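You operate a simulated robot arm through the tools that you are given. There is no shell and no other tool.

You run a simulated robot arm. Do the job below in one go: nothing can be reset, and whatever is moved stays where it is left.

Task
Put things in order on the work table. At the end: the orange tape roller stands where the grey spare roll stood; the green polishing pad from the work table stands where the orange tape roller stood; the grey roller pin from the work table stands where the green polishing pad stood; the green bench brush is in the yellow parts tray; the grey spare roll stands where the green bench brush stood; whatever was shut is shut again. Leave all else as you found it, and nothing knocked over.

Only the result counts: the job must be done as asked and must still hold three seconds after the hand-in. Knocking over, shifting, dropping, spilling or breaking anything else fails it.

Robot
A 6-joint arm with a two-finger parallel gripper, fixed in place. Base frame: the origin is at the foot of the arm, x ahead of it, y to its left, z up; the work surface is at about z = 0. Readings come in m, rad, newtons and seconds.
With the tool pointing down near the work surface it reaches from about 0.14 to 0.58 m from the base axis. Its first joint turns from -1.152 to 1.152 rad. Payload 2.1 kg.
The tool frame sits at the grasp point between the pads (the TCP): z along the fingers, y along the line on which they close. The tips reach 0.03 m beyond it. The gripper opens to 0.094 m. The fingers are 0.028 m wide and 0.01 m thick; the gripper's body (0.05 by 0.096 m) begins 0.055 m behind the TCP.
Orientation is told as [roll, pitch, yaw] about the base's x, y, z axes, in that order, counted from this pose: with the fingers straight down and closing along the base's y, the tool's x points along the base's -x, its y along +y and its z along -z.

Tools
- The arm moves only by the tool servo_tool. Its argument "plan" is a list of rows, each an object of numbers (a shift or turn left out is 0, a gripper value left out holds the last): "tx", "ty", "tz": the shift along the tool's x, y, z in units of 100 mm (1.0 is 100 mm); "wx", "wy", "wz": the turn, a rotation vector about the tool's x, y, z in units of 45 degrees (1.0 is 45 degrees). In form: [{"tx": .., "ty": .., "tz": .., "wx": .., "wy": .., "wz": ..}, ...]. A call has 1 to 20 rows; each row is the pose to reach, as a shift and turn from the pose commanded when the call began, along the tool's axes at that moment. "grip" is the opening, from 0 (shut) to 1 (fully open), set as the call begins (left out, the last holds). A call with a number of a shift or a turn outside -1 to 1 is refused whole. Each row takes 0.2 s and may step no farther than 0.05 m and 0.15 rad from the row before; otherwise, or with a gripper value out of range, the whole call is refused. A pose out of reach is approached as far as the arm can. The call stops where the force on the tool passes 40 N (or 10 N more than at its start, if that is more) or the arm is blocked; 0.2 s more then pass. The fingers move at their own pace (about 0.072 m/s each) and stop on an object; they squeeze with about 22 N. The grip force told is the motor's: it shows also when the fingers shut on nothing. Time passes only in rows, and 0.2 s behind the last, so rows that repeat a pose let the fingers close. It gives the time, the measured TCP pose, the force on the tool (base axes), the opening and the grip force at its end, in the units of the frame above (readings bear some noise), with the torque about the TCP (base axes, N m) and any sound that the robot's microphone picked up, and new pictures: "views" is both (left out), scene, wrist or none.
- Cameras (640 x 400 px; columns grow to the right, rows downward): "scene" is fixed at [0.0703, -0.3902, 0.4823]; the picture's right is [0.59, -0.81, 0.00], its down [-0.48, -0.35, -0.81] and it looks along [0.65, 0.47, -0.59] (base axes); focal length 236 px, centre (320, 200). "wrist" rides on the gripper at [0.076, 0.014, -0.102] in the tool frame; the picture's right is [-0.18, 0.98, 0.00], its down [-0.75, -0.14, -0.64] and it looks along [-0.63, -0.12, 0.77] (tool axes); focal length 243 px, centre (320, 200).
- pixel_to_xyz(camera, pixels): for up to 12 pixels [column, row] of the newest picture of that camera ("zoom" is the newest enlarged one), the place [x, y, z] in the base frame of the surface seen there, good to about 0.003 m. No time passes.
- enlarge(camera, box): a new picture of the part [left, top, right, bottom] of that camera's present view, enlarged. No time passes.
- finish_job(): hands the job in; it is judged then, once.

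Open the gripper and draw the arm clear of the work before you hand the job in, unless the task says otherwise.

The tools are called after "Call:" by a JSON object that holds its "op" and its "data". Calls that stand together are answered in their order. servo_tool: Moves the arm, as the interface text tells. Its arguments: {"type":"object","properties":{"plan":{"type":"array"},"grip":{"type":"number"},"views":{"type":"string","enum":["both","scene","wrist","none"]}},"required":["plan"]} The other tools are called the same way: pixel_to_xyz (camera, pixels) gives the place of the surface under pixels of a picture; enlarge (camera, box) takes an enlarged picture of a part of a camera's view; finish_job () hands the job in.

At the start:

```text
time_s: 0.0
tool_pos: [0.3171, 0.1007, 0.2862]
ee_rot: [0.0, 0.0, -0.001]
contact_force: [0.4, 0.7, 0.2]
moment: [0.05, 0.02, -0.02]
finger_gap: 0.0942
finger_force: 0.1
```

scene: 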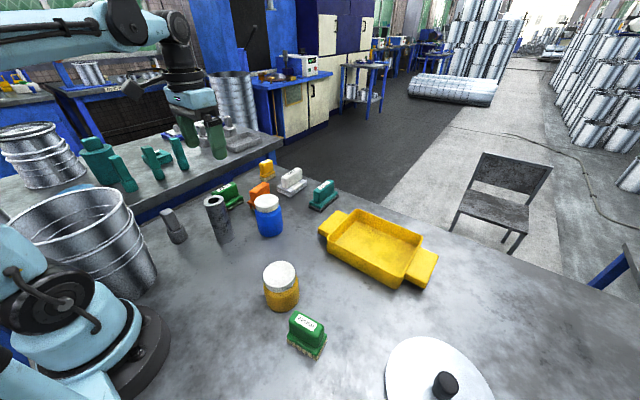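
wrist: 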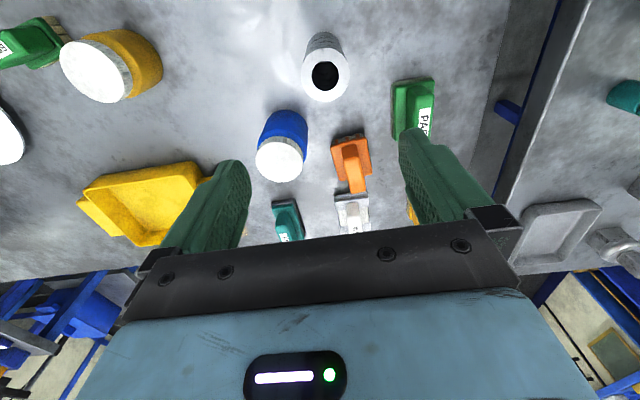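

I begin by looking at the objects closely: the small things around (160-340, 160-350) in the scene picture need to be told apart.

Call:
{"op": "enlarge", "data": {"camera": "scene", "box": [150, 150, 350, 275]}}

Call:
{"op": "enlarge", "data": {"camera": "scene", "box": [230, 240, 500, 400]}}

Call:
{"op": "enlarge", "data": {"camera": "wrist", "box": [240, 20, 460, 240]}}

Call:
{"op": "enlarge", "data": {"camera": "scene", "box": [60, 90, 280, 230]}}

```text
3.20 times, centred on (250, 212) of scene
```

zoom: 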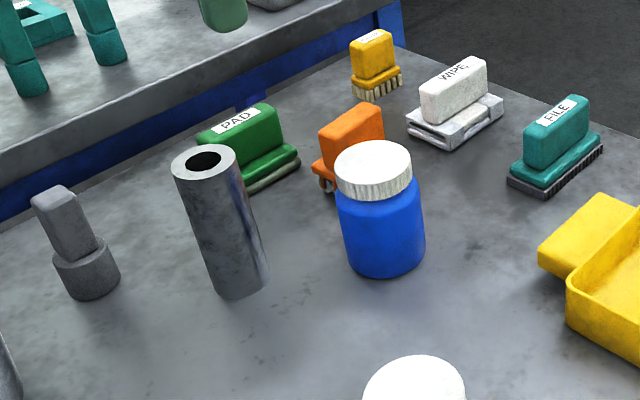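

```text
2.37 times, centred on (365, 320) of scene
```

zoom: 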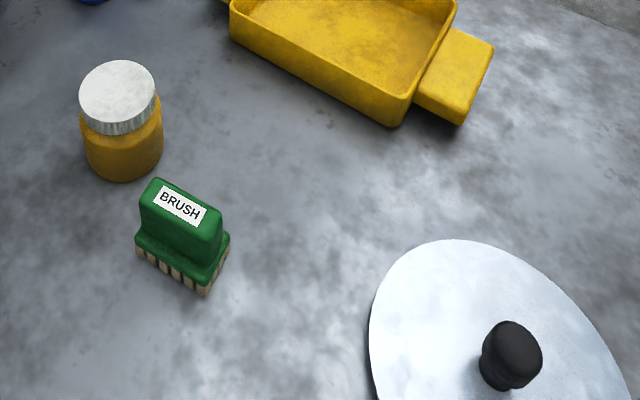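

```text
1.82 times, centred on (350, 130) of wrist
```

zoom: 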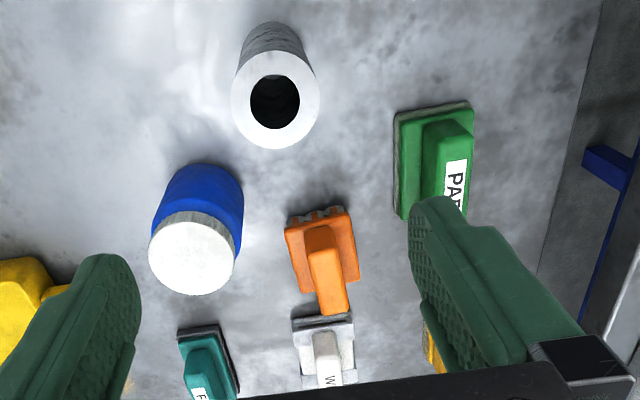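

```text
2.86 times, centred on (170, 160) of scene
```

zoom: 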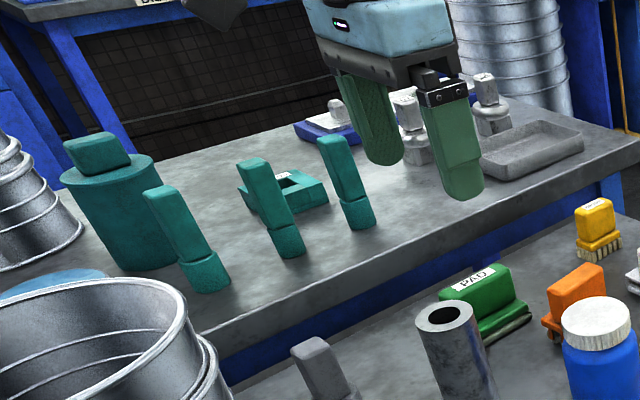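

The work table has a grey pin (172,226), a grey hollow roll (216,218), a green PAD (229,194), an orange roller (258,193), a blue jar, a yellow jar and a green BRUSH (306,336). I measure places on each of them.

Call:
{"op": "pixel_to_xyz", "data": {"camera": "scene", "pixels": [[168, 213], [176, 230], [178, 243], [212, 201], [220, 225], [225, 242], [226, 189], [240, 200], [258, 188], [258, 200], [267, 200], [270, 225]]}}

Call:
{"op": "pixel_to_xyz", "data": {"camera": "scene", "pixels": [[306, 321], [306, 336], [306, 348], [280, 273], [282, 295], [345, 215], [410, 240], [380, 245], [340, 245], [400, 272], [425, 265], [335, 222]]}}

Call:
{"op": "pixel_to_xyz", "data": {"camera": "wrist", "pixels": [[324, 75], [280, 160], [350, 150], [357, 185], [413, 95], [425, 120], [352, 210], [288, 220], [100, 70], [25, 45], [140, 205], [323, 42]]}}

```text
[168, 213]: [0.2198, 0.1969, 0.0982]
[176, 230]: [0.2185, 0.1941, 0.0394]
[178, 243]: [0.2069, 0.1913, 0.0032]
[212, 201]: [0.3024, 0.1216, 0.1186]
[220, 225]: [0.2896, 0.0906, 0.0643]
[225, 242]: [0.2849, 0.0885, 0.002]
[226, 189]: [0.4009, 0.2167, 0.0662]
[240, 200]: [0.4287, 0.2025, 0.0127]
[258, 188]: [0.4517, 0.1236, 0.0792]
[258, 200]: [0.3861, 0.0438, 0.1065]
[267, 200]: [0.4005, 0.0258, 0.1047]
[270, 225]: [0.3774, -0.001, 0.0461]
```

```text
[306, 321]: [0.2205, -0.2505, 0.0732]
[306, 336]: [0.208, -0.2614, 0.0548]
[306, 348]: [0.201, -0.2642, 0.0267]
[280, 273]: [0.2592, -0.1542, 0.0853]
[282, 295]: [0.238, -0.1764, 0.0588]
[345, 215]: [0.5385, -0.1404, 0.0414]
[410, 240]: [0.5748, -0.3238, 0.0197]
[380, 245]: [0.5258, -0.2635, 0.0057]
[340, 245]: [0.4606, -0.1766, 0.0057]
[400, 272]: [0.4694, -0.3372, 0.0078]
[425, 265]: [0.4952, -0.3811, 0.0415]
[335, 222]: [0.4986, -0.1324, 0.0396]
```

```text
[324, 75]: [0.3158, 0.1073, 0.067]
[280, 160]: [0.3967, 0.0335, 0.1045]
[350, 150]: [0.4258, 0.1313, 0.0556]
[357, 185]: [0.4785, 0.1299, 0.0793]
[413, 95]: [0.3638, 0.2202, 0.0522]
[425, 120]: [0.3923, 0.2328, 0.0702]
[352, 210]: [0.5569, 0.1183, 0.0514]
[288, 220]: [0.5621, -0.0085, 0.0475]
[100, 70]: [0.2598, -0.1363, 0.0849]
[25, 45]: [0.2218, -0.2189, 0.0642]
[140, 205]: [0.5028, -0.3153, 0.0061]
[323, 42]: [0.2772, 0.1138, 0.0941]
```

Next I enlarge the brush strongly so that I can measure its faces and axis.

Call:
{"op": "enlarge", "data": {"camera": "scene", "box": [270, 300, 342, 365]}}

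```text
6.15 times, centred on (306, 332) of scene
```

zoom: 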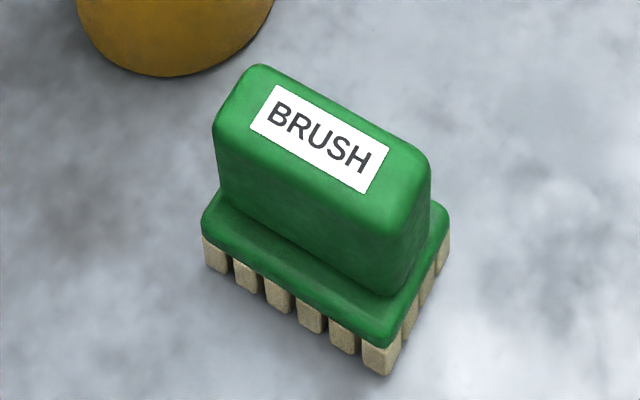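

The brush's label corners are at zoom (277,84), (250,128), (390,150), (366,194); I measure those and the base's edges.

Call:
{"op": "pixel_to_xyz", "data": {"camera": "zoom", "pixels": [[279, 88], [252, 127], [387, 150], [365, 191], [320, 139], [225, 115], [410, 215], [290, 215], [415, 240], [210, 225], [385, 330], [440, 220]]}}

```text
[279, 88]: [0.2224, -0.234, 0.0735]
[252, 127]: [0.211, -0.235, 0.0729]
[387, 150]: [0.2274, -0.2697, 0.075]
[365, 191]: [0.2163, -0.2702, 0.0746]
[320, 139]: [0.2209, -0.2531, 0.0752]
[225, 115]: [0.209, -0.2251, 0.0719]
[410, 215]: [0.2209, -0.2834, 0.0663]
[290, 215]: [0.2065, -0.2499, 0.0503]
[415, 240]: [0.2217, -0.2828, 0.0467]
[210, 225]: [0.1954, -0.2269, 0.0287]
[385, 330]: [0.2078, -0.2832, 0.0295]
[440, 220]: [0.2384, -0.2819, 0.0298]
```

The brush's centre is about (0.219,-0.252), long axis roughly along -y turned 8°, handle 25 mm thick. Now I look at the tray (320-440, 205-290) closely.

Call:
{"op": "enlarge", "data": {"camera": "scene", "box": [310, 200, 445, 295]}}

```text
4.21 times, centred on (378, 248) of scene
```

zoom: 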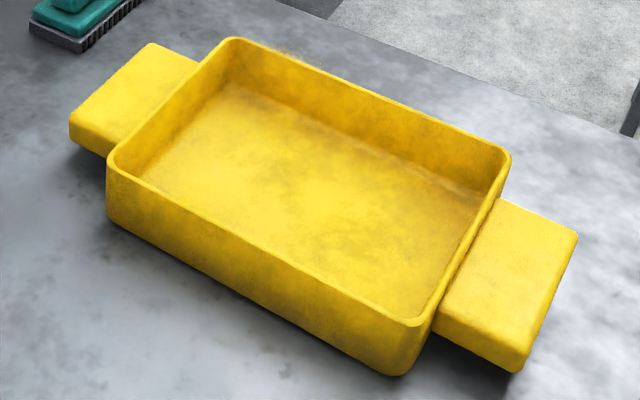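

I measure the tray's rim corners and floor from this zoom.

Call:
{"op": "pixel_to_xyz", "data": {"camera": "zoom", "pixels": [[232, 40], [112, 155], [412, 322], [507, 155], [300, 200], [230, 85], [150, 175], [390, 300], [470, 195], [260, 245], [360, 140], [300, 155]]}}

Call:
{"op": "enlarge", "data": {"camera": "scene", "box": [195, 175, 290, 250]}}

```text
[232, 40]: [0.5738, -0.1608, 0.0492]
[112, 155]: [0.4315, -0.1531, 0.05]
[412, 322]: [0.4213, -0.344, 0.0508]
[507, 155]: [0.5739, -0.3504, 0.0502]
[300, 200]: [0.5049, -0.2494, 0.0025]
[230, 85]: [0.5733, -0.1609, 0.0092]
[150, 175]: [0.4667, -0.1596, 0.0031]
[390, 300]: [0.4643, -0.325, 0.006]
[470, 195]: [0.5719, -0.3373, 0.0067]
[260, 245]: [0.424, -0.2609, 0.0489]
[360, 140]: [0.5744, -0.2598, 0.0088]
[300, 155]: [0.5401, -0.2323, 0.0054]
```

```text
5.33 times, centred on (242, 212) of scene
```

zoom: 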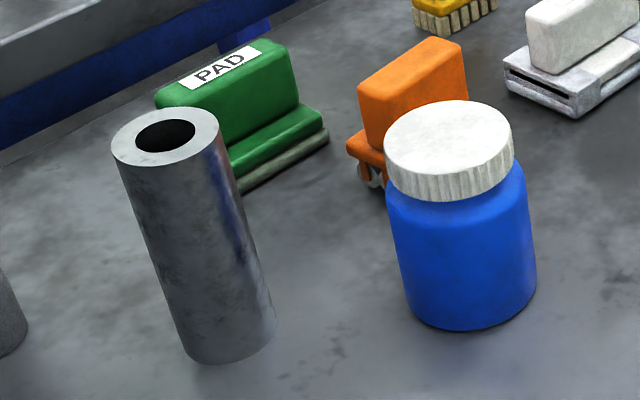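

Now I measure the tube's top ring, the pad, the orange roller and the blue jar from this zoom.

Call:
{"op": "pixel_to_xyz", "data": {"camera": "zoom", "pixels": [[120, 145], [212, 133], [166, 111], [172, 162], [200, 340], [255, 320], [447, 105], [392, 155], [505, 150], [445, 185], [450, 140], [460, 310]]}}

Call:
{"op": "pixel_to_xyz", "data": {"camera": "zoom", "pixels": [[170, 92], [265, 45], [225, 70], [285, 60], [285, 90], [250, 165], [315, 120], [368, 85], [438, 42], [405, 65], [455, 65], [385, 110]]}}

```text
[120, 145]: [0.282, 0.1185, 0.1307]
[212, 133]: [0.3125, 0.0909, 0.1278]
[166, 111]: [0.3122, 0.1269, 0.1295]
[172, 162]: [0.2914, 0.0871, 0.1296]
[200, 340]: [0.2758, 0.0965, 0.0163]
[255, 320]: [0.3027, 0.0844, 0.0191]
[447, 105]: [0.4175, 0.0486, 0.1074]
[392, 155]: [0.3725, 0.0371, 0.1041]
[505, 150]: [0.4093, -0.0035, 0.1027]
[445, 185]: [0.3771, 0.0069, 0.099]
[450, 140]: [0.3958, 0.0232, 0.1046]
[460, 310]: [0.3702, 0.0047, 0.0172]
```

```text
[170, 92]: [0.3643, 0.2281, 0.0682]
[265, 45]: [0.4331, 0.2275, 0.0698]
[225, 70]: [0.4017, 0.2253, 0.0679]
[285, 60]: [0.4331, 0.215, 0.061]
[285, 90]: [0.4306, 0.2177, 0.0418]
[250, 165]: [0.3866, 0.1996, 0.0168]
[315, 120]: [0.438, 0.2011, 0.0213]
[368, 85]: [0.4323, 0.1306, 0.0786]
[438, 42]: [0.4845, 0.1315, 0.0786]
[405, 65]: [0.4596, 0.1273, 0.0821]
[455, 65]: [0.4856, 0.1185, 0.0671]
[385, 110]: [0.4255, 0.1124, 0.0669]
```

Now I check the grey pin (172,226) and the left bench's edge and height.

Call:
{"op": "enlarge", "data": {"camera": "scene", "box": [145, 195, 225, 250]}}

Call:
{"op": "pixel_to_xyz", "data": {"camera": "scene", "pixels": [[150, 200], [200, 170], [240, 150], [125, 200], [270, 140], [100, 215], [90, 190], [150, 270], [120, 190], [60, 200], [110, 300], [200, 190]]}}

```text
7.27 times, centred on (185, 222) of scene
```

zoom: 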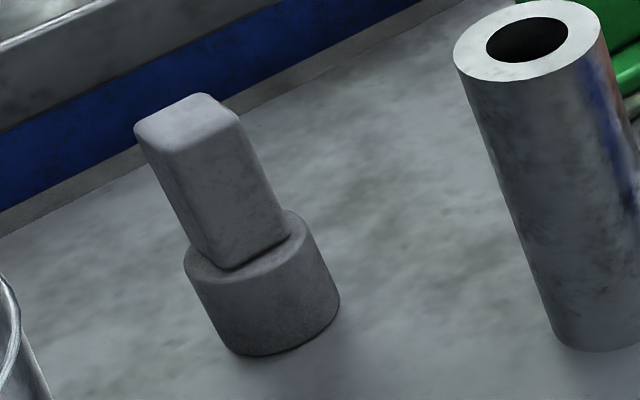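

```text
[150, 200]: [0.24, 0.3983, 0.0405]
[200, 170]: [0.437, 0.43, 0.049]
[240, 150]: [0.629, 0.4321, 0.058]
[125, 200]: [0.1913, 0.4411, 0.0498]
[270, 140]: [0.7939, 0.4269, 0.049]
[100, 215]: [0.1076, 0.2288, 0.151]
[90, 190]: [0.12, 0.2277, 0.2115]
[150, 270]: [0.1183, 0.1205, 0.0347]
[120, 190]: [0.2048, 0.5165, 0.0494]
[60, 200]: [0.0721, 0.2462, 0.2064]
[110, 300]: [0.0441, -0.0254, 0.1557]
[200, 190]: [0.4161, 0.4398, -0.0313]
```

I measure the pin's faces in this zoom (top at (185,105)-(235,110), base cylinder bottom (255,350)), and the pot's rim in the scene.

Call:
{"op": "pixel_to_xyz", "data": {"camera": "zoom", "pixels": [[145, 132], [200, 97], [233, 112], [187, 140], [165, 165], [240, 180], [215, 240], [270, 230], [300, 215], [195, 265], [265, 290], [325, 285]]}}

Call:
{"op": "pixel_to_xyz", "data": {"camera": "scene", "pixels": [[128, 207], [120, 230], [100, 250], [60, 265], [110, 190], [152, 280], [150, 250], [30, 275], [12, 240], [40, 192], [70, 186], [125, 295]]}}

```text
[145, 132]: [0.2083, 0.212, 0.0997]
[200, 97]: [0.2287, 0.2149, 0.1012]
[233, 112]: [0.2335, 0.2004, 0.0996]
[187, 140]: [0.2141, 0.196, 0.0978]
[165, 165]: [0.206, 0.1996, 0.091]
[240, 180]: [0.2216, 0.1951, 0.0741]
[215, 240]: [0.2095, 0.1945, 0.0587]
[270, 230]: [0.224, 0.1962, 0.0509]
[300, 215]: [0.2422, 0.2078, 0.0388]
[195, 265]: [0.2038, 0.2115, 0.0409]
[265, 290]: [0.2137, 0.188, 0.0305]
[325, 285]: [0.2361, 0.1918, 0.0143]
```

```text
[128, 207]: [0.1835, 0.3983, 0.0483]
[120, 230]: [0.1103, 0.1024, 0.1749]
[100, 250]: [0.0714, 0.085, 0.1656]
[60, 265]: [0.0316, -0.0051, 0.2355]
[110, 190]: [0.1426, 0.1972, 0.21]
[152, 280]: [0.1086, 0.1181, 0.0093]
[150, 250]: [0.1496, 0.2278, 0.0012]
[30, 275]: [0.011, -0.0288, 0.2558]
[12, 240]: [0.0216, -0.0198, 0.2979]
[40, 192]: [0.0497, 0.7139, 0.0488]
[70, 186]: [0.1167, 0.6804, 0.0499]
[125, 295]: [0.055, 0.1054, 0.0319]
```

The pieces are located: brush ~(0.219,-0.252), roll ~(0.297,0.105), orange ~(0.458,0.125), pad ~(0.40,0.226), pin ~(0.221,0.206). I start with the brush, moving right over the table at height with the gripper open.

Call:
{"op": "servo_tool", "data": {"plan": [{"tx": 0.08, "ty": -0.33}, {"tx": 0.16, "ty": -0.66}, {"tx": 0.25, "ty": -1.0}], "grip": 1.0, "views": "scene"}}

```text
time_s: 0.8
tool_pos: [0.2959, 0.0056, 0.2837]
ee_rot: [-0.001, 0.0, 0.0]
contact_force: [-0.1, -0.3, -0.4]
moment: [0.0, 0.01, -0.02]
finger_gap: 0.094
finger_force: 0.0
```

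scene: 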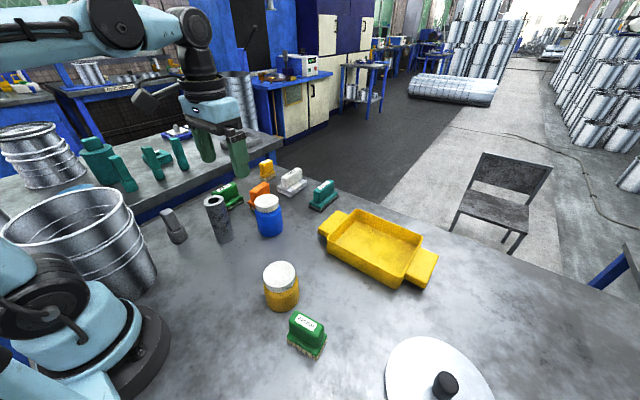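

The arm is at about (0.296, 0.006, 0.284) and moves freely. I go on toward the brush.

Call:
{"op": "servo_tool", "data": {"plan": [{"tx": 0.1, "ty": -0.33}, {"tx": 0.2, "ty": -0.66}, {"tx": 0.3, "ty": -1.0}], "views": "none"}}

Call:
{"op": "servo_tool", "data": {"plan": [{"tx": 0.1, "ty": -0.33}, {"tx": 0.2, "ty": -0.66}, {"tx": 0.3, "ty": -1.0, "tz": 0.1}], "views": "both"}}

```text
time_s: 1.6
tool_pos: [0.2626, -0.0982, 0.2862]
ee_rot: [0.0, 0.0, 0.001]
contact_force: [-0.4, -0.3, -0.8]
moment: [0.0, -0.04, -0.03]
finger_gap: 0.094
finger_force: 0.2
```

```text
time_s: 2.4
tool_pos: [0.2309, -0.1948, 0.2756]
ee_rot: [-0.001, 0.0, 0.001]
contact_force: [-0.4, 0.0, 0.2]
moment: [0.0, 0.01, 0.0]
finger_gap: 0.0941
finger_force: 0.0
```

scene: 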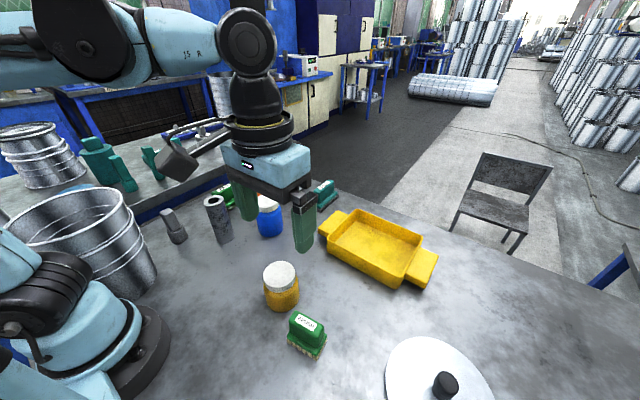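
wrist: 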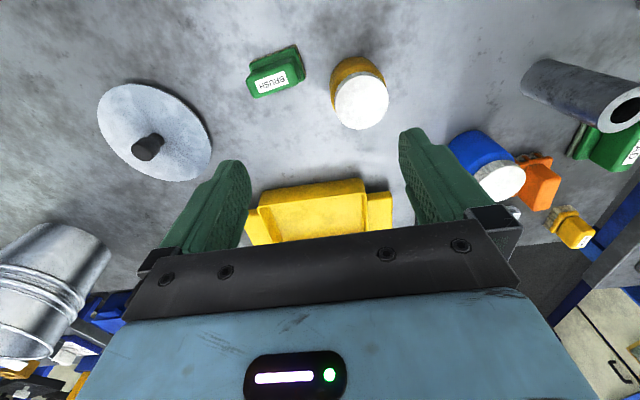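

The wrist picture shows the brush at (277,72) and the yellow jar lid at (361,100). I measure both from here to confirm the scene readings.

Call:
{"op": "pixel_to_xyz", "data": {"camera": "wrist", "pixels": [[257, 86], [286, 80], [271, 83], [252, 76], [298, 66], [361, 100], [340, 100], [383, 100], [361, 78], [361, 122], [290, 50], [252, 62]]}}

Call:
{"op": "enlarge", "data": {"camera": "wrist", "box": [230, 30, 400, 140]}}

```text
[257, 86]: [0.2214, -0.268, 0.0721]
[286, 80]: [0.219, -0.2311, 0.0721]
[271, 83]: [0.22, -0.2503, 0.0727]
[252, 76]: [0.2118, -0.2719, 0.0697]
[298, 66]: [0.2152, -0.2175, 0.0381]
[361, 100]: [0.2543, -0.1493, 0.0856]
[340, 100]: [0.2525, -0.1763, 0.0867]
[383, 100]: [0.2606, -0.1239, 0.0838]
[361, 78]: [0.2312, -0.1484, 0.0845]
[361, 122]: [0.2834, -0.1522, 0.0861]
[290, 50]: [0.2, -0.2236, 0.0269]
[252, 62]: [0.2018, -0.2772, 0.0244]
```

```text
3.64 times, centred on (315, 85) of wrist
```

zoom: 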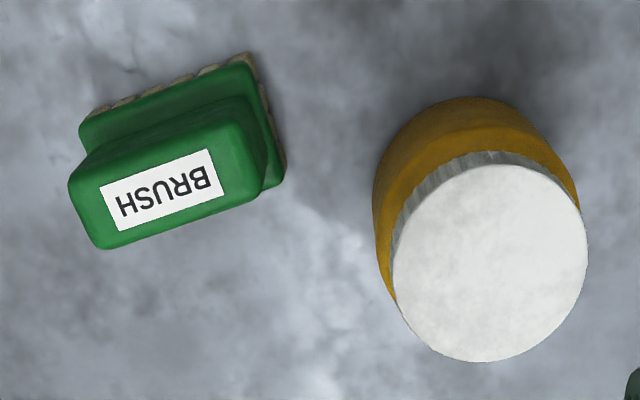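

Both cameras agree: brush centre about (0.219,-0.252), turned +8°, jar clear of the fingers. I go above it with a small turn.

Call:
{"op": "servo_tool", "data": {"plan": [{"tx": 0.04, "ty": -0.176, "tz": 0.3, "wz": -0.06}, {"tx": 0.09, "ty": -0.352, "tz": 0.6, "wz": -0.12}, {"tx": 0.131, "ty": -0.527, "tz": 0.9, "wz": -0.182}, {"tx": 0.131, "ty": -0.527, "tz": 0.9, "wz": -0.182}], "views": "both"}}

```text
time_s: 3.4
tool_pos: [0.2179, -0.25, 0.186]
ee_rot: [0.001, 0.0, 0.144]
contact_force: [0.3, -0.2, 0.1]
moment: [0.02, -0.01, -0.02]
finger_gap: 0.094
finger_force: 0.0
```

scene: 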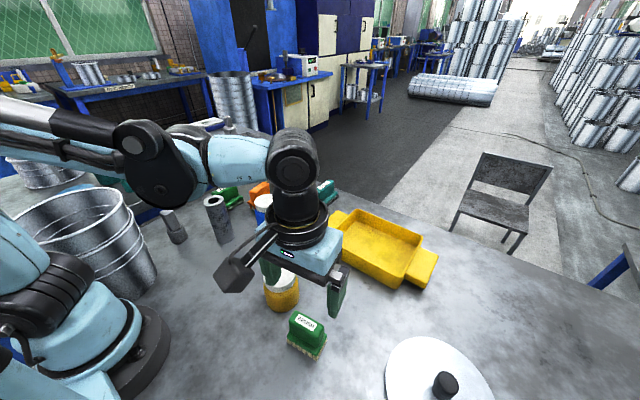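
wrist: 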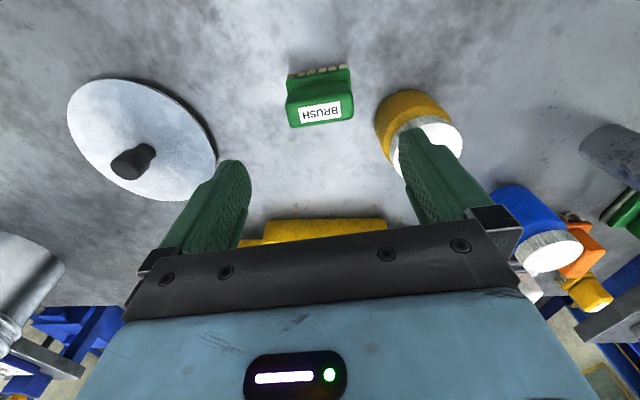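

The brush sits centred between the fingers at column 320. I descend until the tips are at about the handle's top height.

Call:
{"op": "servo_tool", "data": {"plan": [{"tz": 0.25}, {"tz": 0.5}, {"tz": 0.7}, {"tz": 0.8}, {"tz": 0.8}], "views": "wrist"}}

```text
time_s: 4.6
tool_pos: [0.2204, -0.2502, 0.1051]
ee_rot: [-0.001, 0.0, 0.142]
contact_force: [-0.2, 0.2, 0.2]
moment: [-0.02, -0.03, 0.03]
finger_gap: 0.0941
finger_force: 0.1
```

wrist: 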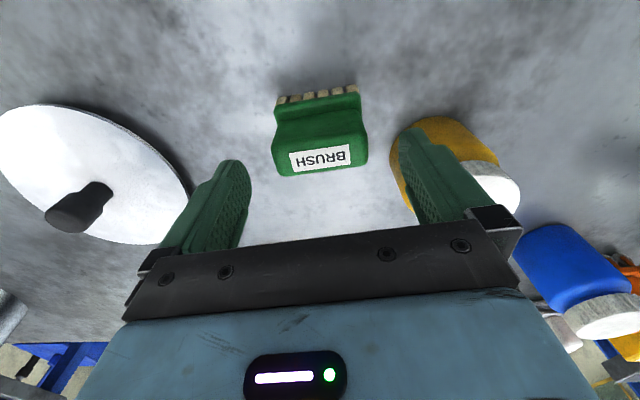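

The brush is still centred between the fingers with the jar outside the right finger. I descend to the grasp height of about 0.066 m.

Call:
{"op": "servo_tool", "data": {"plan": [{"tz": 0.15}, {"tz": 0.3}, {"tz": 0.4}, {"tz": 0.4}], "views": "both"}}

```text
time_s: 5.6
tool_pos: [0.2171, -0.2513, 0.0661]
ee_rot: [0.0, -0.002, 0.142]
contact_force: [0.3, 0.3, -0.2]
moment: [0.04, 0.03, -0.02]
finger_gap: 0.094
finger_force: 0.0
```

scene: 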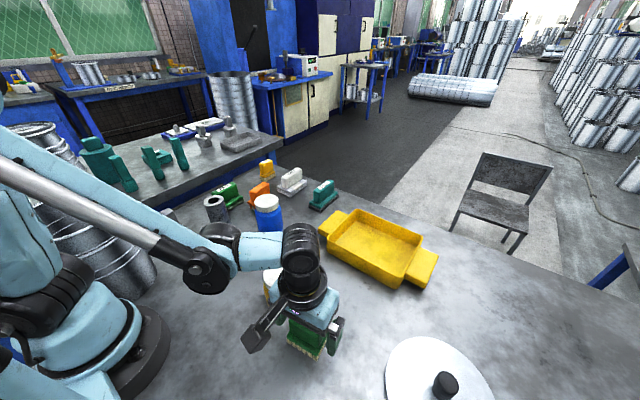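
wrist: 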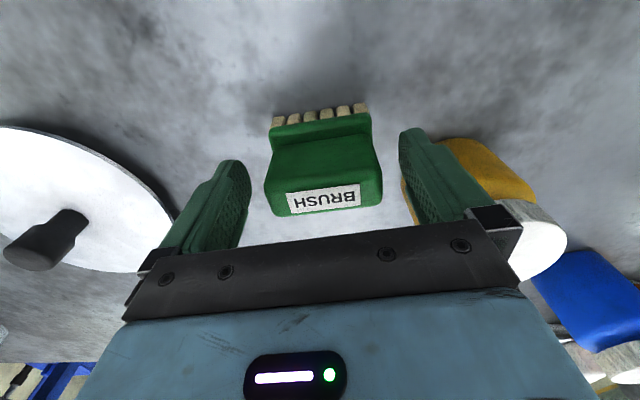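

The handle is between the pads. I close the gripper and let it settle.

Call:
{"op": "servo_tool", "data": {"plan": [{"tz": 0.0}, {"tz": 0.0}, {"tz": 0.0}, {"tz": 0.0}], "grip": 0.0, "views": "wrist"}}

Call:
{"op": "enlarge", "data": {"camera": "scene", "box": [80, 105, 280, 215]}}

```text
time_s: 6.6
tool_pos: [0.2166, -0.2521, 0.0678]
ee_rot: [-0.001, 0.001, 0.143]
contact_force: [-0.7, -0.2, 0.5]
moment: [0.03, 0.01, 0.01]
finger_gap: 0.066
finger_force: 21.6
```

wrist: 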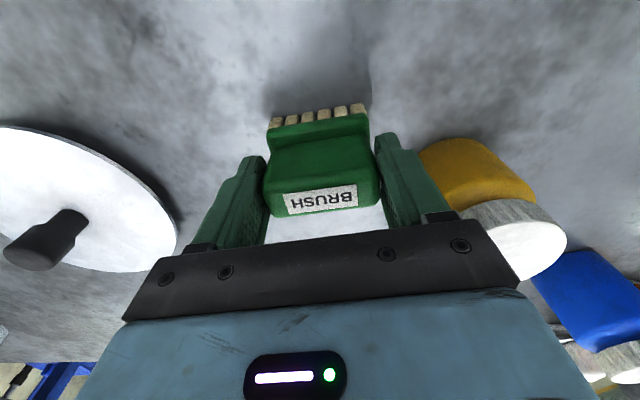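

```text
3.20 times, centred on (180, 160) of scene
```

zoom: 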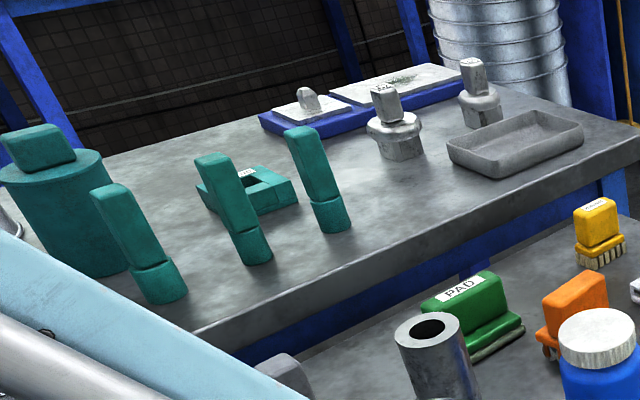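

The fingers stopped at 0.066 m with 21.6 N on the brush. I record its exact place once more from the wrist view and lift it gently.

Call:
{"op": "pixel_to_xyz", "data": {"camera": "wrist", "pixels": [[285, 200], [356, 190], [320, 198], [275, 124], [360, 112], [320, 130], [266, 180], [380, 175], [290, 165], [350, 155]]}}

Call:
{"op": "servo_tool", "data": {"plan": [{"tz": -0.1}, {"tz": -0.3}, {"tz": -0.6}, {"tz": -0.9}, {"tz": -1.0}], "views": "both"}}

```text
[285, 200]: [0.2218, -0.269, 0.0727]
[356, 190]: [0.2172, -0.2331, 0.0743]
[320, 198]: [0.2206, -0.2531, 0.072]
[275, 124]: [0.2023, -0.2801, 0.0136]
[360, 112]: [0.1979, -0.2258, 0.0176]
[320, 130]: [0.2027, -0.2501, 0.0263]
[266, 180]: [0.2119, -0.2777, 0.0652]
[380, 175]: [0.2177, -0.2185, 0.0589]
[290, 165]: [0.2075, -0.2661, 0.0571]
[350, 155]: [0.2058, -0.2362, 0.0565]
```

```text
time_s: 7.8
tool_pos: [0.2191, -0.252, 0.1653]
ee_rot: [0.0, -0.001, 0.142]
contact_force: [-0.6, 0.3, -0.2]
moment: [-0.04, -0.02, 0.0]
finger_gap: 0.0
finger_force: 22.0
```

scene: 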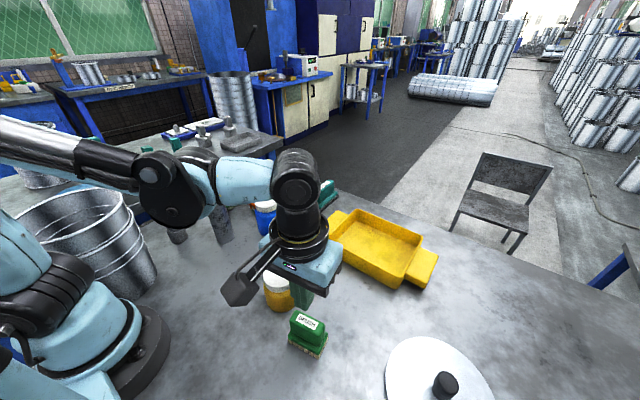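
wrist: 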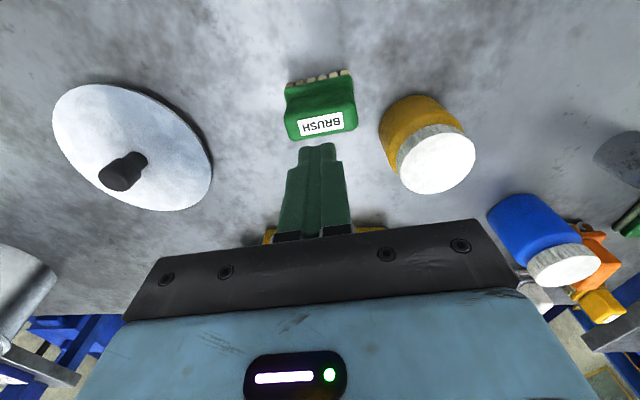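

The fingers shut on nothing (gap 0): the brush slipped and stays on the table at wrist (320,110). I check where it stands now before trying across its thin side.

Call:
{"op": "enlarge", "data": {"camera": "scene", "box": [270, 300, 342, 365]}}

Call:
{"op": "pixel_to_xyz", "data": {"camera": "wrist", "pixels": [[300, 129], [343, 122], [321, 126], [288, 100], [352, 95], [320, 95], [440, 165]]}}

```text
6.15 times, centred on (306, 332) of scene
```

zoom: 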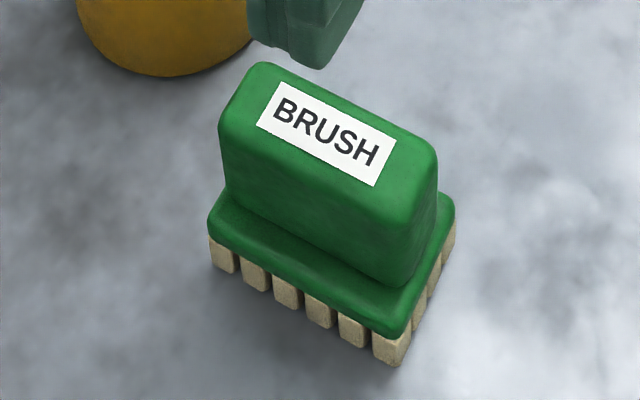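

```text
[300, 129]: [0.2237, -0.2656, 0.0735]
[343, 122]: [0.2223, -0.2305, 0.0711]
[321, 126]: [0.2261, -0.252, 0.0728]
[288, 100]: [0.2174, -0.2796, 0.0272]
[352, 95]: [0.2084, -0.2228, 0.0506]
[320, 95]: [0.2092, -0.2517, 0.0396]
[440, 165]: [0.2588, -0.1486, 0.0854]
```

The brush moved only ~2–3 mm and still stands, at about (0.222,-0.252). I open the gripper and turn it 90° so that the fingers close across the thin side of the handle.

Call:
{"op": "servo_tool", "data": {"plan": [{"wz": 0.16}, {"wz": 0.33}, {"wz": 0.5}, {"wz": 0.67}, {"wz": 0.84}, {"wz": 1.0}], "grip": 1.0, "views": "none"}}

Call:
{"op": "servo_tool", "data": {"plan": [{"wz": 0.16}, {"wz": 0.33}, {"wz": 0.5}, {"wz": 0.67}, {"wz": 0.84}, {"wz": 1.0}, {"wz": 1.0}], "views": "both"}}

```text
time_s: 9.2
tool_pos: [0.2179, -0.2498, 0.1649]
ee_rot: [0.0, 0.0, -0.647]
contact_force: [-0.7, -0.8, 0.1]
moment: [0.01, 0.03, -0.01]
finger_gap: 0.0939
finger_force: 0.0
```

```text
time_s: 10.8
tool_pos: [0.2187, -0.2494, 0.1636]
ee_rot: [0.001, 0.001, -1.43]
contact_force: [-0.3, 0.6, -0.3]
moment: [0.01, -0.01, -0.01]
finger_gap: 0.0939
finger_force: 0.0
```

scene: 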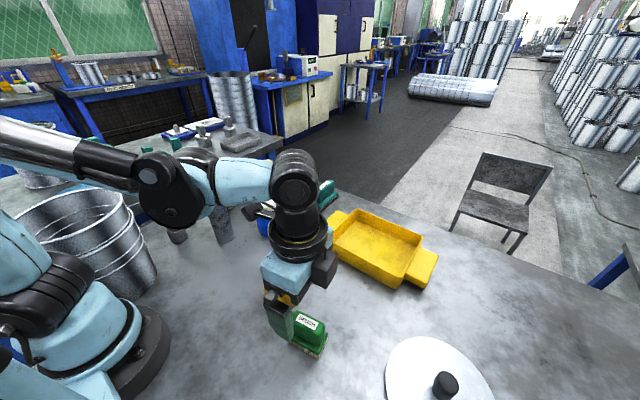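
wrist: 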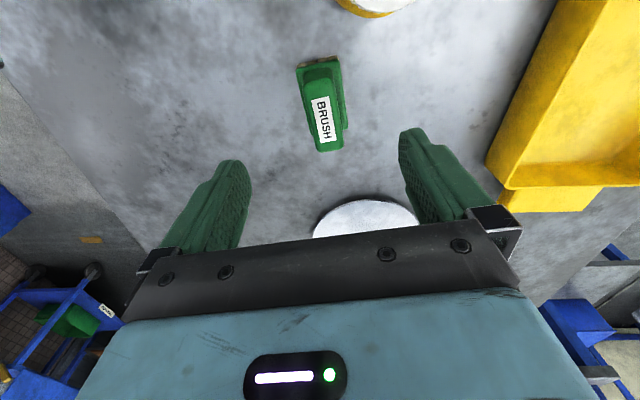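

The label is at wrist (323,118). I measure the brush's present axis from its label and sides.

Call:
{"op": "enlarge", "data": {"camera": "wrist", "box": [280, 45, 370, 160]}}

```text
3.48 times, centred on (325, 102) of wrist
```

zoom: 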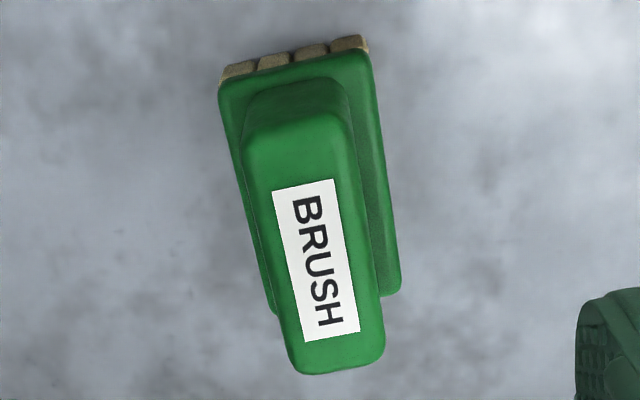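

I measure label corners and handle edges in this zoom.

Call:
{"op": "pixel_to_xyz", "data": {"camera": "zoom", "pixels": [[276, 192], [331, 183], [307, 338], [356, 328], [262, 200], [350, 180], [295, 350], [378, 345], [316, 260], [290, 130], [335, 368], [390, 280]]}}

```text
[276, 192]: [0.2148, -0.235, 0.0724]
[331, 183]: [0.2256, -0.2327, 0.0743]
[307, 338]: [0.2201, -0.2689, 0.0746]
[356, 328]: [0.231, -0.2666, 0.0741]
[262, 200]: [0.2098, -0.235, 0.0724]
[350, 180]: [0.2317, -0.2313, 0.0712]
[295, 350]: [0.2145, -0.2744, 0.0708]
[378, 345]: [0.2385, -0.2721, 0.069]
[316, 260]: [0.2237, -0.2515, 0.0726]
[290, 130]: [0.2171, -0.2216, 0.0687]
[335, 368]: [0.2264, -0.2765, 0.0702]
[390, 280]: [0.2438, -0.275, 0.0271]
```

The brush is at (0.223,-0.2515) turned 9°, matching the gripper's turn. I shift 4 mm and come down in two steps.

Call:
{"op": "servo_tool", "data": {"plan": [{"tx": -0.006, "ty": 0.04, "tz": 0.2}, {"tx": -0.006, "ty": 0.04, "tz": 0.45}, {"tx": -0.006, "ty": 0.04, "tz": 0.7}, {"tx": -0.006, "ty": 0.04, "tz": 0.7}], "views": "wrist"}}

Call:
{"op": "servo_tool", "data": {"plan": [{"tz": 0.12}, {"tz": 0.24}, {"tz": 0.327}, {"tz": 0.327}], "views": "both"}}

```text
time_s: 11.8
tool_pos: [0.2226, -0.2516, 0.0936]
ee_rot: [-0.001, -0.002, -1.429]
contact_force: [-0.7, 0.2, -0.3]
moment: [0.02, 0.01, -0.03]
finger_gap: 0.0941
finger_force: 0.2
```

wrist: 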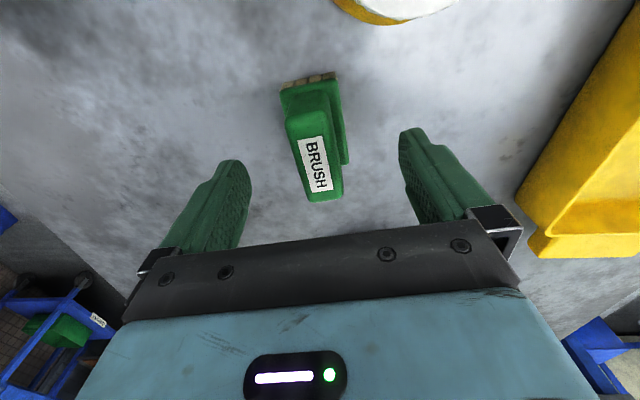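

```text
time_s: 12.8
tool_pos: [0.2226, -0.2514, 0.0624]
ee_rot: [0.0, -0.001, -1.428]
contact_force: [-0.6, -0.4, 0.1]
moment: [-0.02, -0.03, 0.01]
finger_gap: 0.0938
finger_force: 0.0
```

scene: 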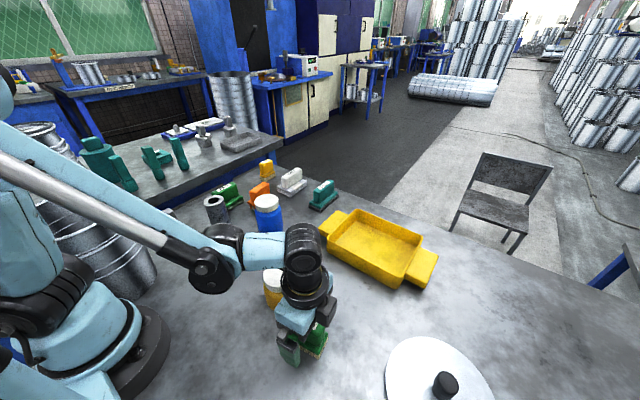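
wrist: 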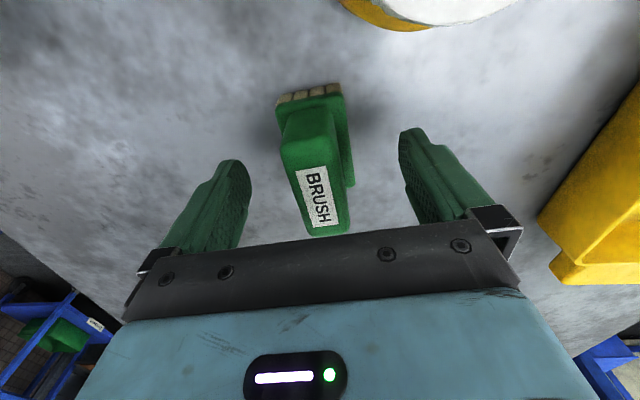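

The handle stands between the pads, long side along them. I close and let it settle.

Call:
{"op": "servo_tool", "data": {"plan": [{"tz": 0.0}, {"tz": 0.0}, {"tz": 0.0}, {"tz": 0.0}, {"tz": 0.0}], "grip": 0.0, "views": "wrist"}}

```text
time_s: 14.0
tool_pos: [0.2222, -0.2513, 0.0628]
ee_rot: [0.0, 0.0, -1.427]
contact_force: [0.0, 0.1, 0.8]
moment: [0.0, 0.0, -0.03]
finger_gap: 0.03
finger_force: 22.2
```

wrist: 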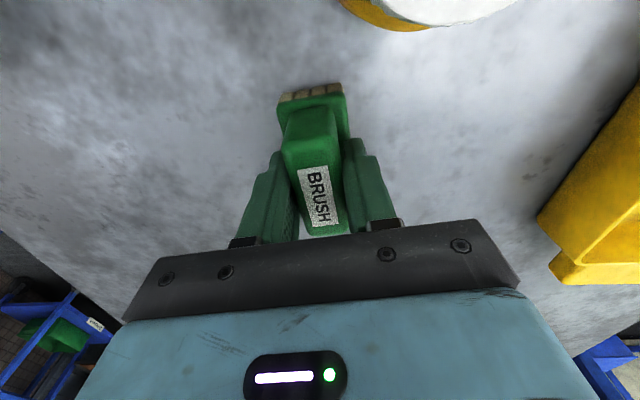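

The gap is 0.030 m with 22 N. I lift slowly by 15 mm and check that it holds.

Call:
{"op": "servo_tool", "data": {"plan": [{"tz": -0.03}, {"tz": -0.07}, {"tz": -0.11}, {"tz": -0.15}, {"tz": -0.15}], "views": "both"}}

```text
time_s: 15.2
tool_pos: [0.2229, -0.2516, 0.0777]
ee_rot: [0.001, 0.0, -1.428]
contact_force: [-0.4, 0.9, -1.1]
moment: [-0.01, 0.02, 0.02]
finger_gap: 0.0301
finger_force: 21.9
```

scene: 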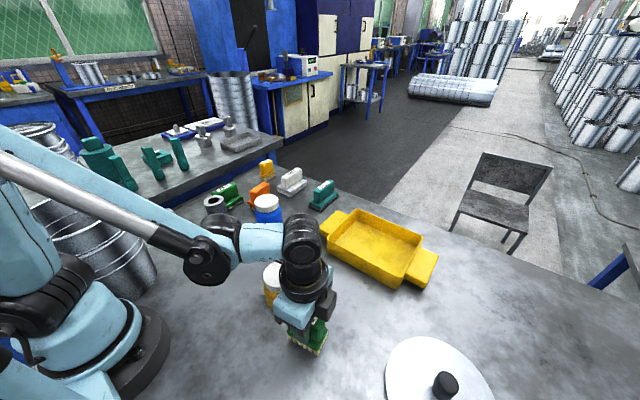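
wrist: 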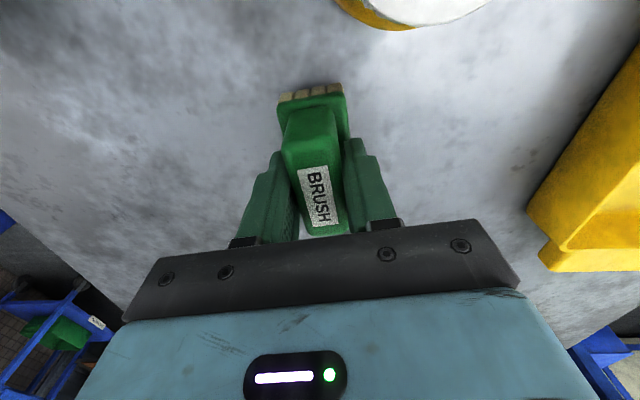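

The brush came up with the gripper. I raise it well over the tray's rim.

Call:
{"op": "servo_tool", "data": {"plan": [{"tz": -0.2}, {"tz": -0.45}, {"tz": -0.7}, {"tz": -0.9}, {"tz": -0.9}], "views": "wrist"}}

Call:
{"op": "servo_tool", "data": {"plan": [{"tx": -0.041, "ty": 0.3}, {"tx": -0.083, "ty": 0.6}, {"tx": -0.124, "ty": 0.9}], "views": "none"}}

Call:
{"op": "servo_tool", "data": {"plan": [{"tx": -0.041, "ty": 0.3}, {"tx": -0.083, "ty": 0.6}, {"tx": -0.124, "ty": 0.9}], "views": "both"}}

```text
time_s: 16.4
tool_pos: [0.2236, -0.2514, 0.1683]
ee_rot: [0.0, 0.001, -1.428]
contact_force: [-1.4, 0.5, -1.6]
moment: [0.0, -0.02, -0.01]
finger_gap: 0.0301
finger_force: 22.4
```

wrist: 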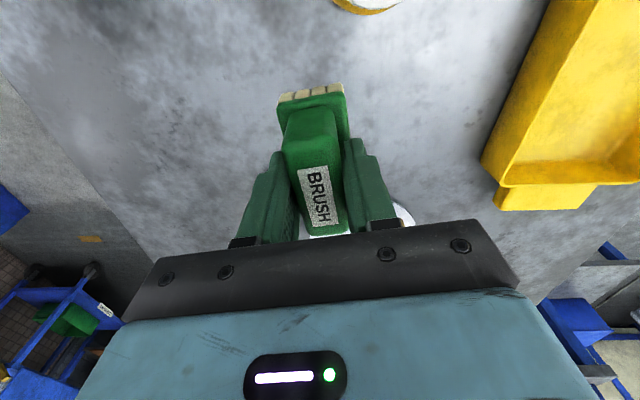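

```text
time_s: 17.2
tool_pos: [0.3143, -0.2523, 0.1644]
ee_rot: [0.0, 0.0, -1.428]
contact_force: [-0.7, 0.0, -0.7]
moment: [0.0, 0.0, 0.01]
finger_gap: 0.0299
finger_force: 22.4
```

```text
time_s: 18.0
tool_pos: [0.406, -0.2529, 0.1647]
ee_rot: [0.0, 0.0, -1.429]
contact_force: [-0.3, 0.4, -1.7]
moment: [0.04, 0.0, 0.01]
finger_gap: 0.0301
finger_force: 21.5
```

scene: 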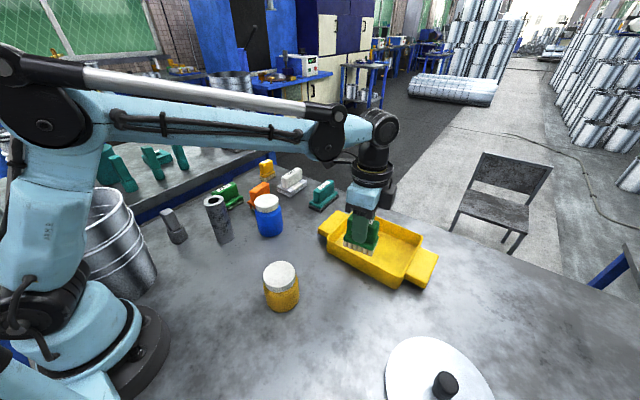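
wrist: 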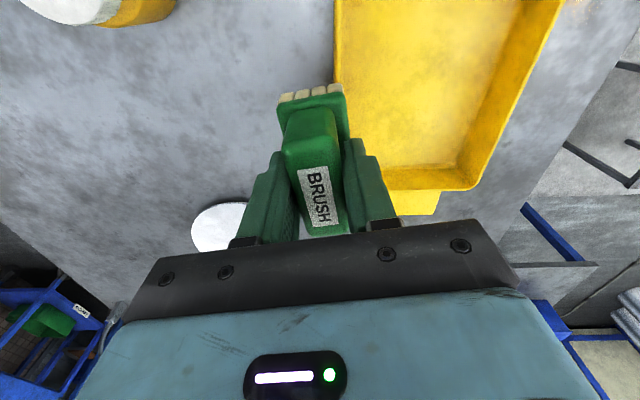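

The brush hangs securely over the tray's near rim. I continue to the tray's middle.

Call:
{"op": "servo_tool", "data": {"plan": [{"tx": -0.041, "ty": 0.3}, {"tx": -0.083, "ty": 0.6}, {"tx": -0.124, "ty": 0.9}, {"tx": -0.124, "ty": 0.9}], "views": "both"}}

```text
time_s: 19.0
tool_pos: [0.4955, -0.2518, 0.1648]
ee_rot: [0.0, 0.001, -1.428]
contact_force: [-0.1, 0.0, -0.3]
moment: [0.0, 0.03, 0.0]
finger_gap: 0.0298
finger_force: 21.9
```

scene: 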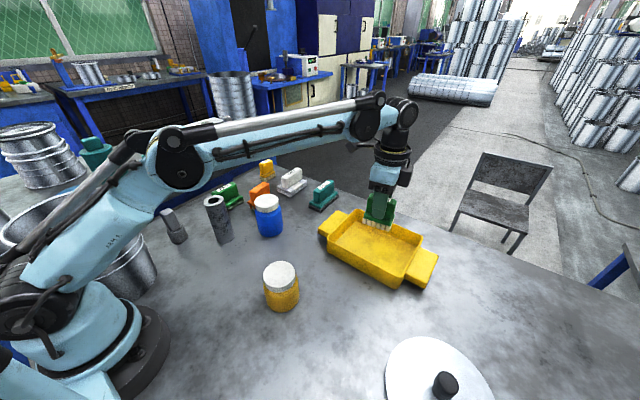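
wrist: 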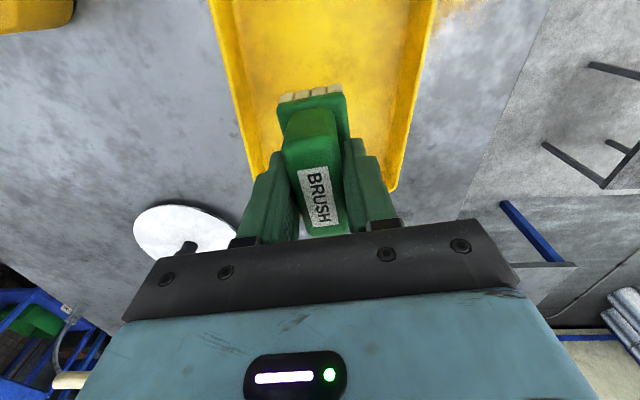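

The brush is over the tray's middle. I lower it toward the floor of the tray.

Call:
{"op": "servo_tool", "data": {"plan": [{"tz": 0.25}, {"tz": 0.5}, {"tz": 0.7}, {"tz": 0.82}, {"tz": 0.88}, {"tz": 0.88}], "views": "both"}}

```text
time_s: 20.4
tool_pos: [0.4962, -0.2488, 0.0781]
ee_rot: [0.001, -0.002, -1.429]
contact_force: [0.4, -0.4, -0.5]
moment: [0.02, 0.01, 0.03]
finger_gap: 0.03
finger_force: 21.6
```

scene: 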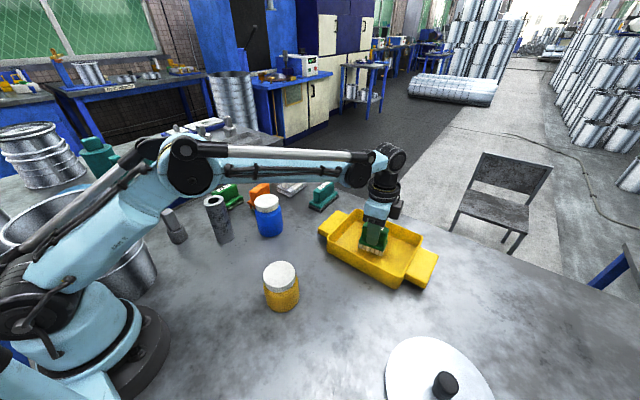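
wrist: 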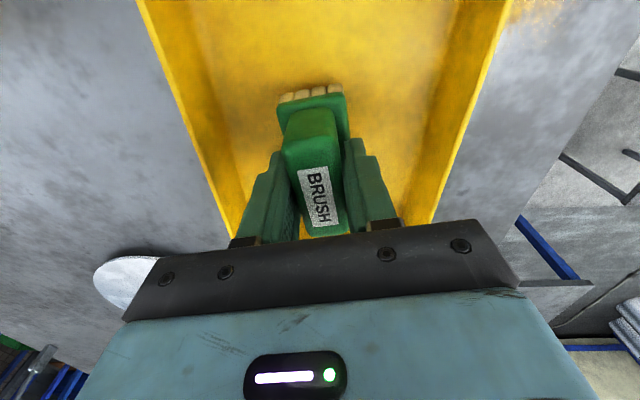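

The brush is about 1 cm above the tray's floor with clear walls on both sides. I lower in small steps until light contact.

Call:
{"op": "servo_tool", "data": {"plan": [{"tz": 0.03}, {"tz": 0.06}, {"tz": 0.08}, {"tz": 0.1}, {"tz": 0.1}], "views": "none"}}

```text
time_s: 21.6
tool_pos: [0.4952, -0.2488, 0.0682]
ee_rot: [-0.001, 0.0, -1.428]
contact_force: [0.2, -0.4, -0.5]
moment: [-0.01, 0.0, -0.02]
finger_gap: 0.03
finger_force: 22.2
```

No contact force yet at z 0.068. I lower a few more millimetres.

Call:
{"op": "servo_tool", "data": {"plan": [{"tz": 0.01}, {"tz": 0.02}, {"tz": 0.03}, {"tz": 0.03}], "views": "none"}}

```text
time_s: 22.6
tool_pos: [0.4956, -0.2493, 0.0658]
ee_rot: [0.003, -0.001, -1.428]
contact_force: [2.8, -1.1, 20.2]
moment: [-0.01, 0.02, -0.01]
finger_gap: 0.0302
finger_force: 21.9
```

Contact at 20 N: the brush stands on the tray floor. I ease up 1.5 mm and open the fingers partway.

Call:
{"op": "servo_tool", "data": {"plan": [{"tz": -0.015}, {"tz": -0.015}], "views": "none"}}

Call:
{"op": "servo_tool", "data": {"plan": [{"tz": 0.0}, {"tz": 0.0}, {"tz": 0.0}], "grip": 0.62, "views": "both"}}

```text
time_s: 23.2
tool_pos: [0.4948, -0.2496, 0.0658]
ee_rot: [0.0, 0.001, -1.427]
contact_force: [0.6, -0.2, -0.8]
moment: [-0.02, 0.0, -0.05]
finger_gap: 0.03
finger_force: 22.2
```

```text
time_s: 24.0
tool_pos: [0.4947, -0.248, 0.0668]
ee_rot: [-0.001, -0.001, -1.427]
contact_force: [-0.1, 0.2, 1.8]
moment: [0.02, -0.02, -0.03]
finger_gap: 0.0581
finger_force: 0.2
```

scene: 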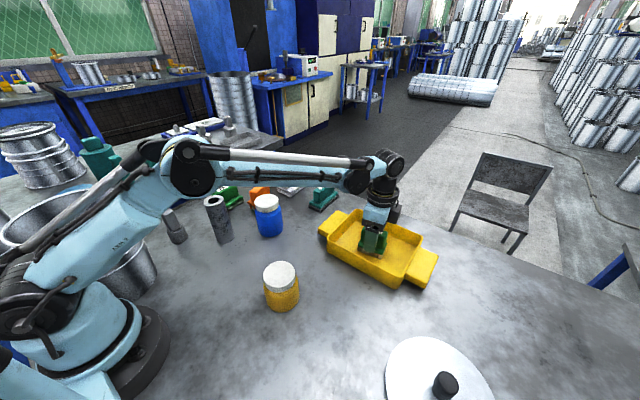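
wrist: 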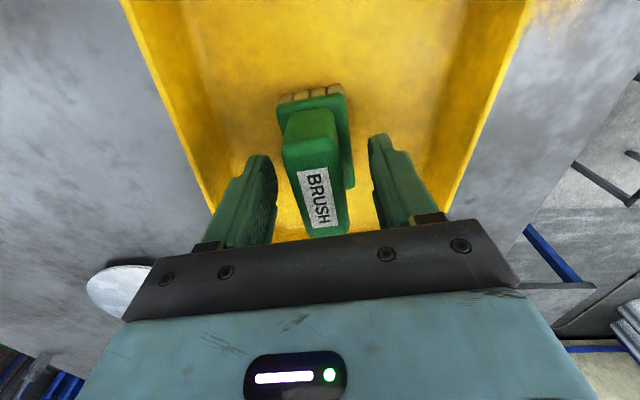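

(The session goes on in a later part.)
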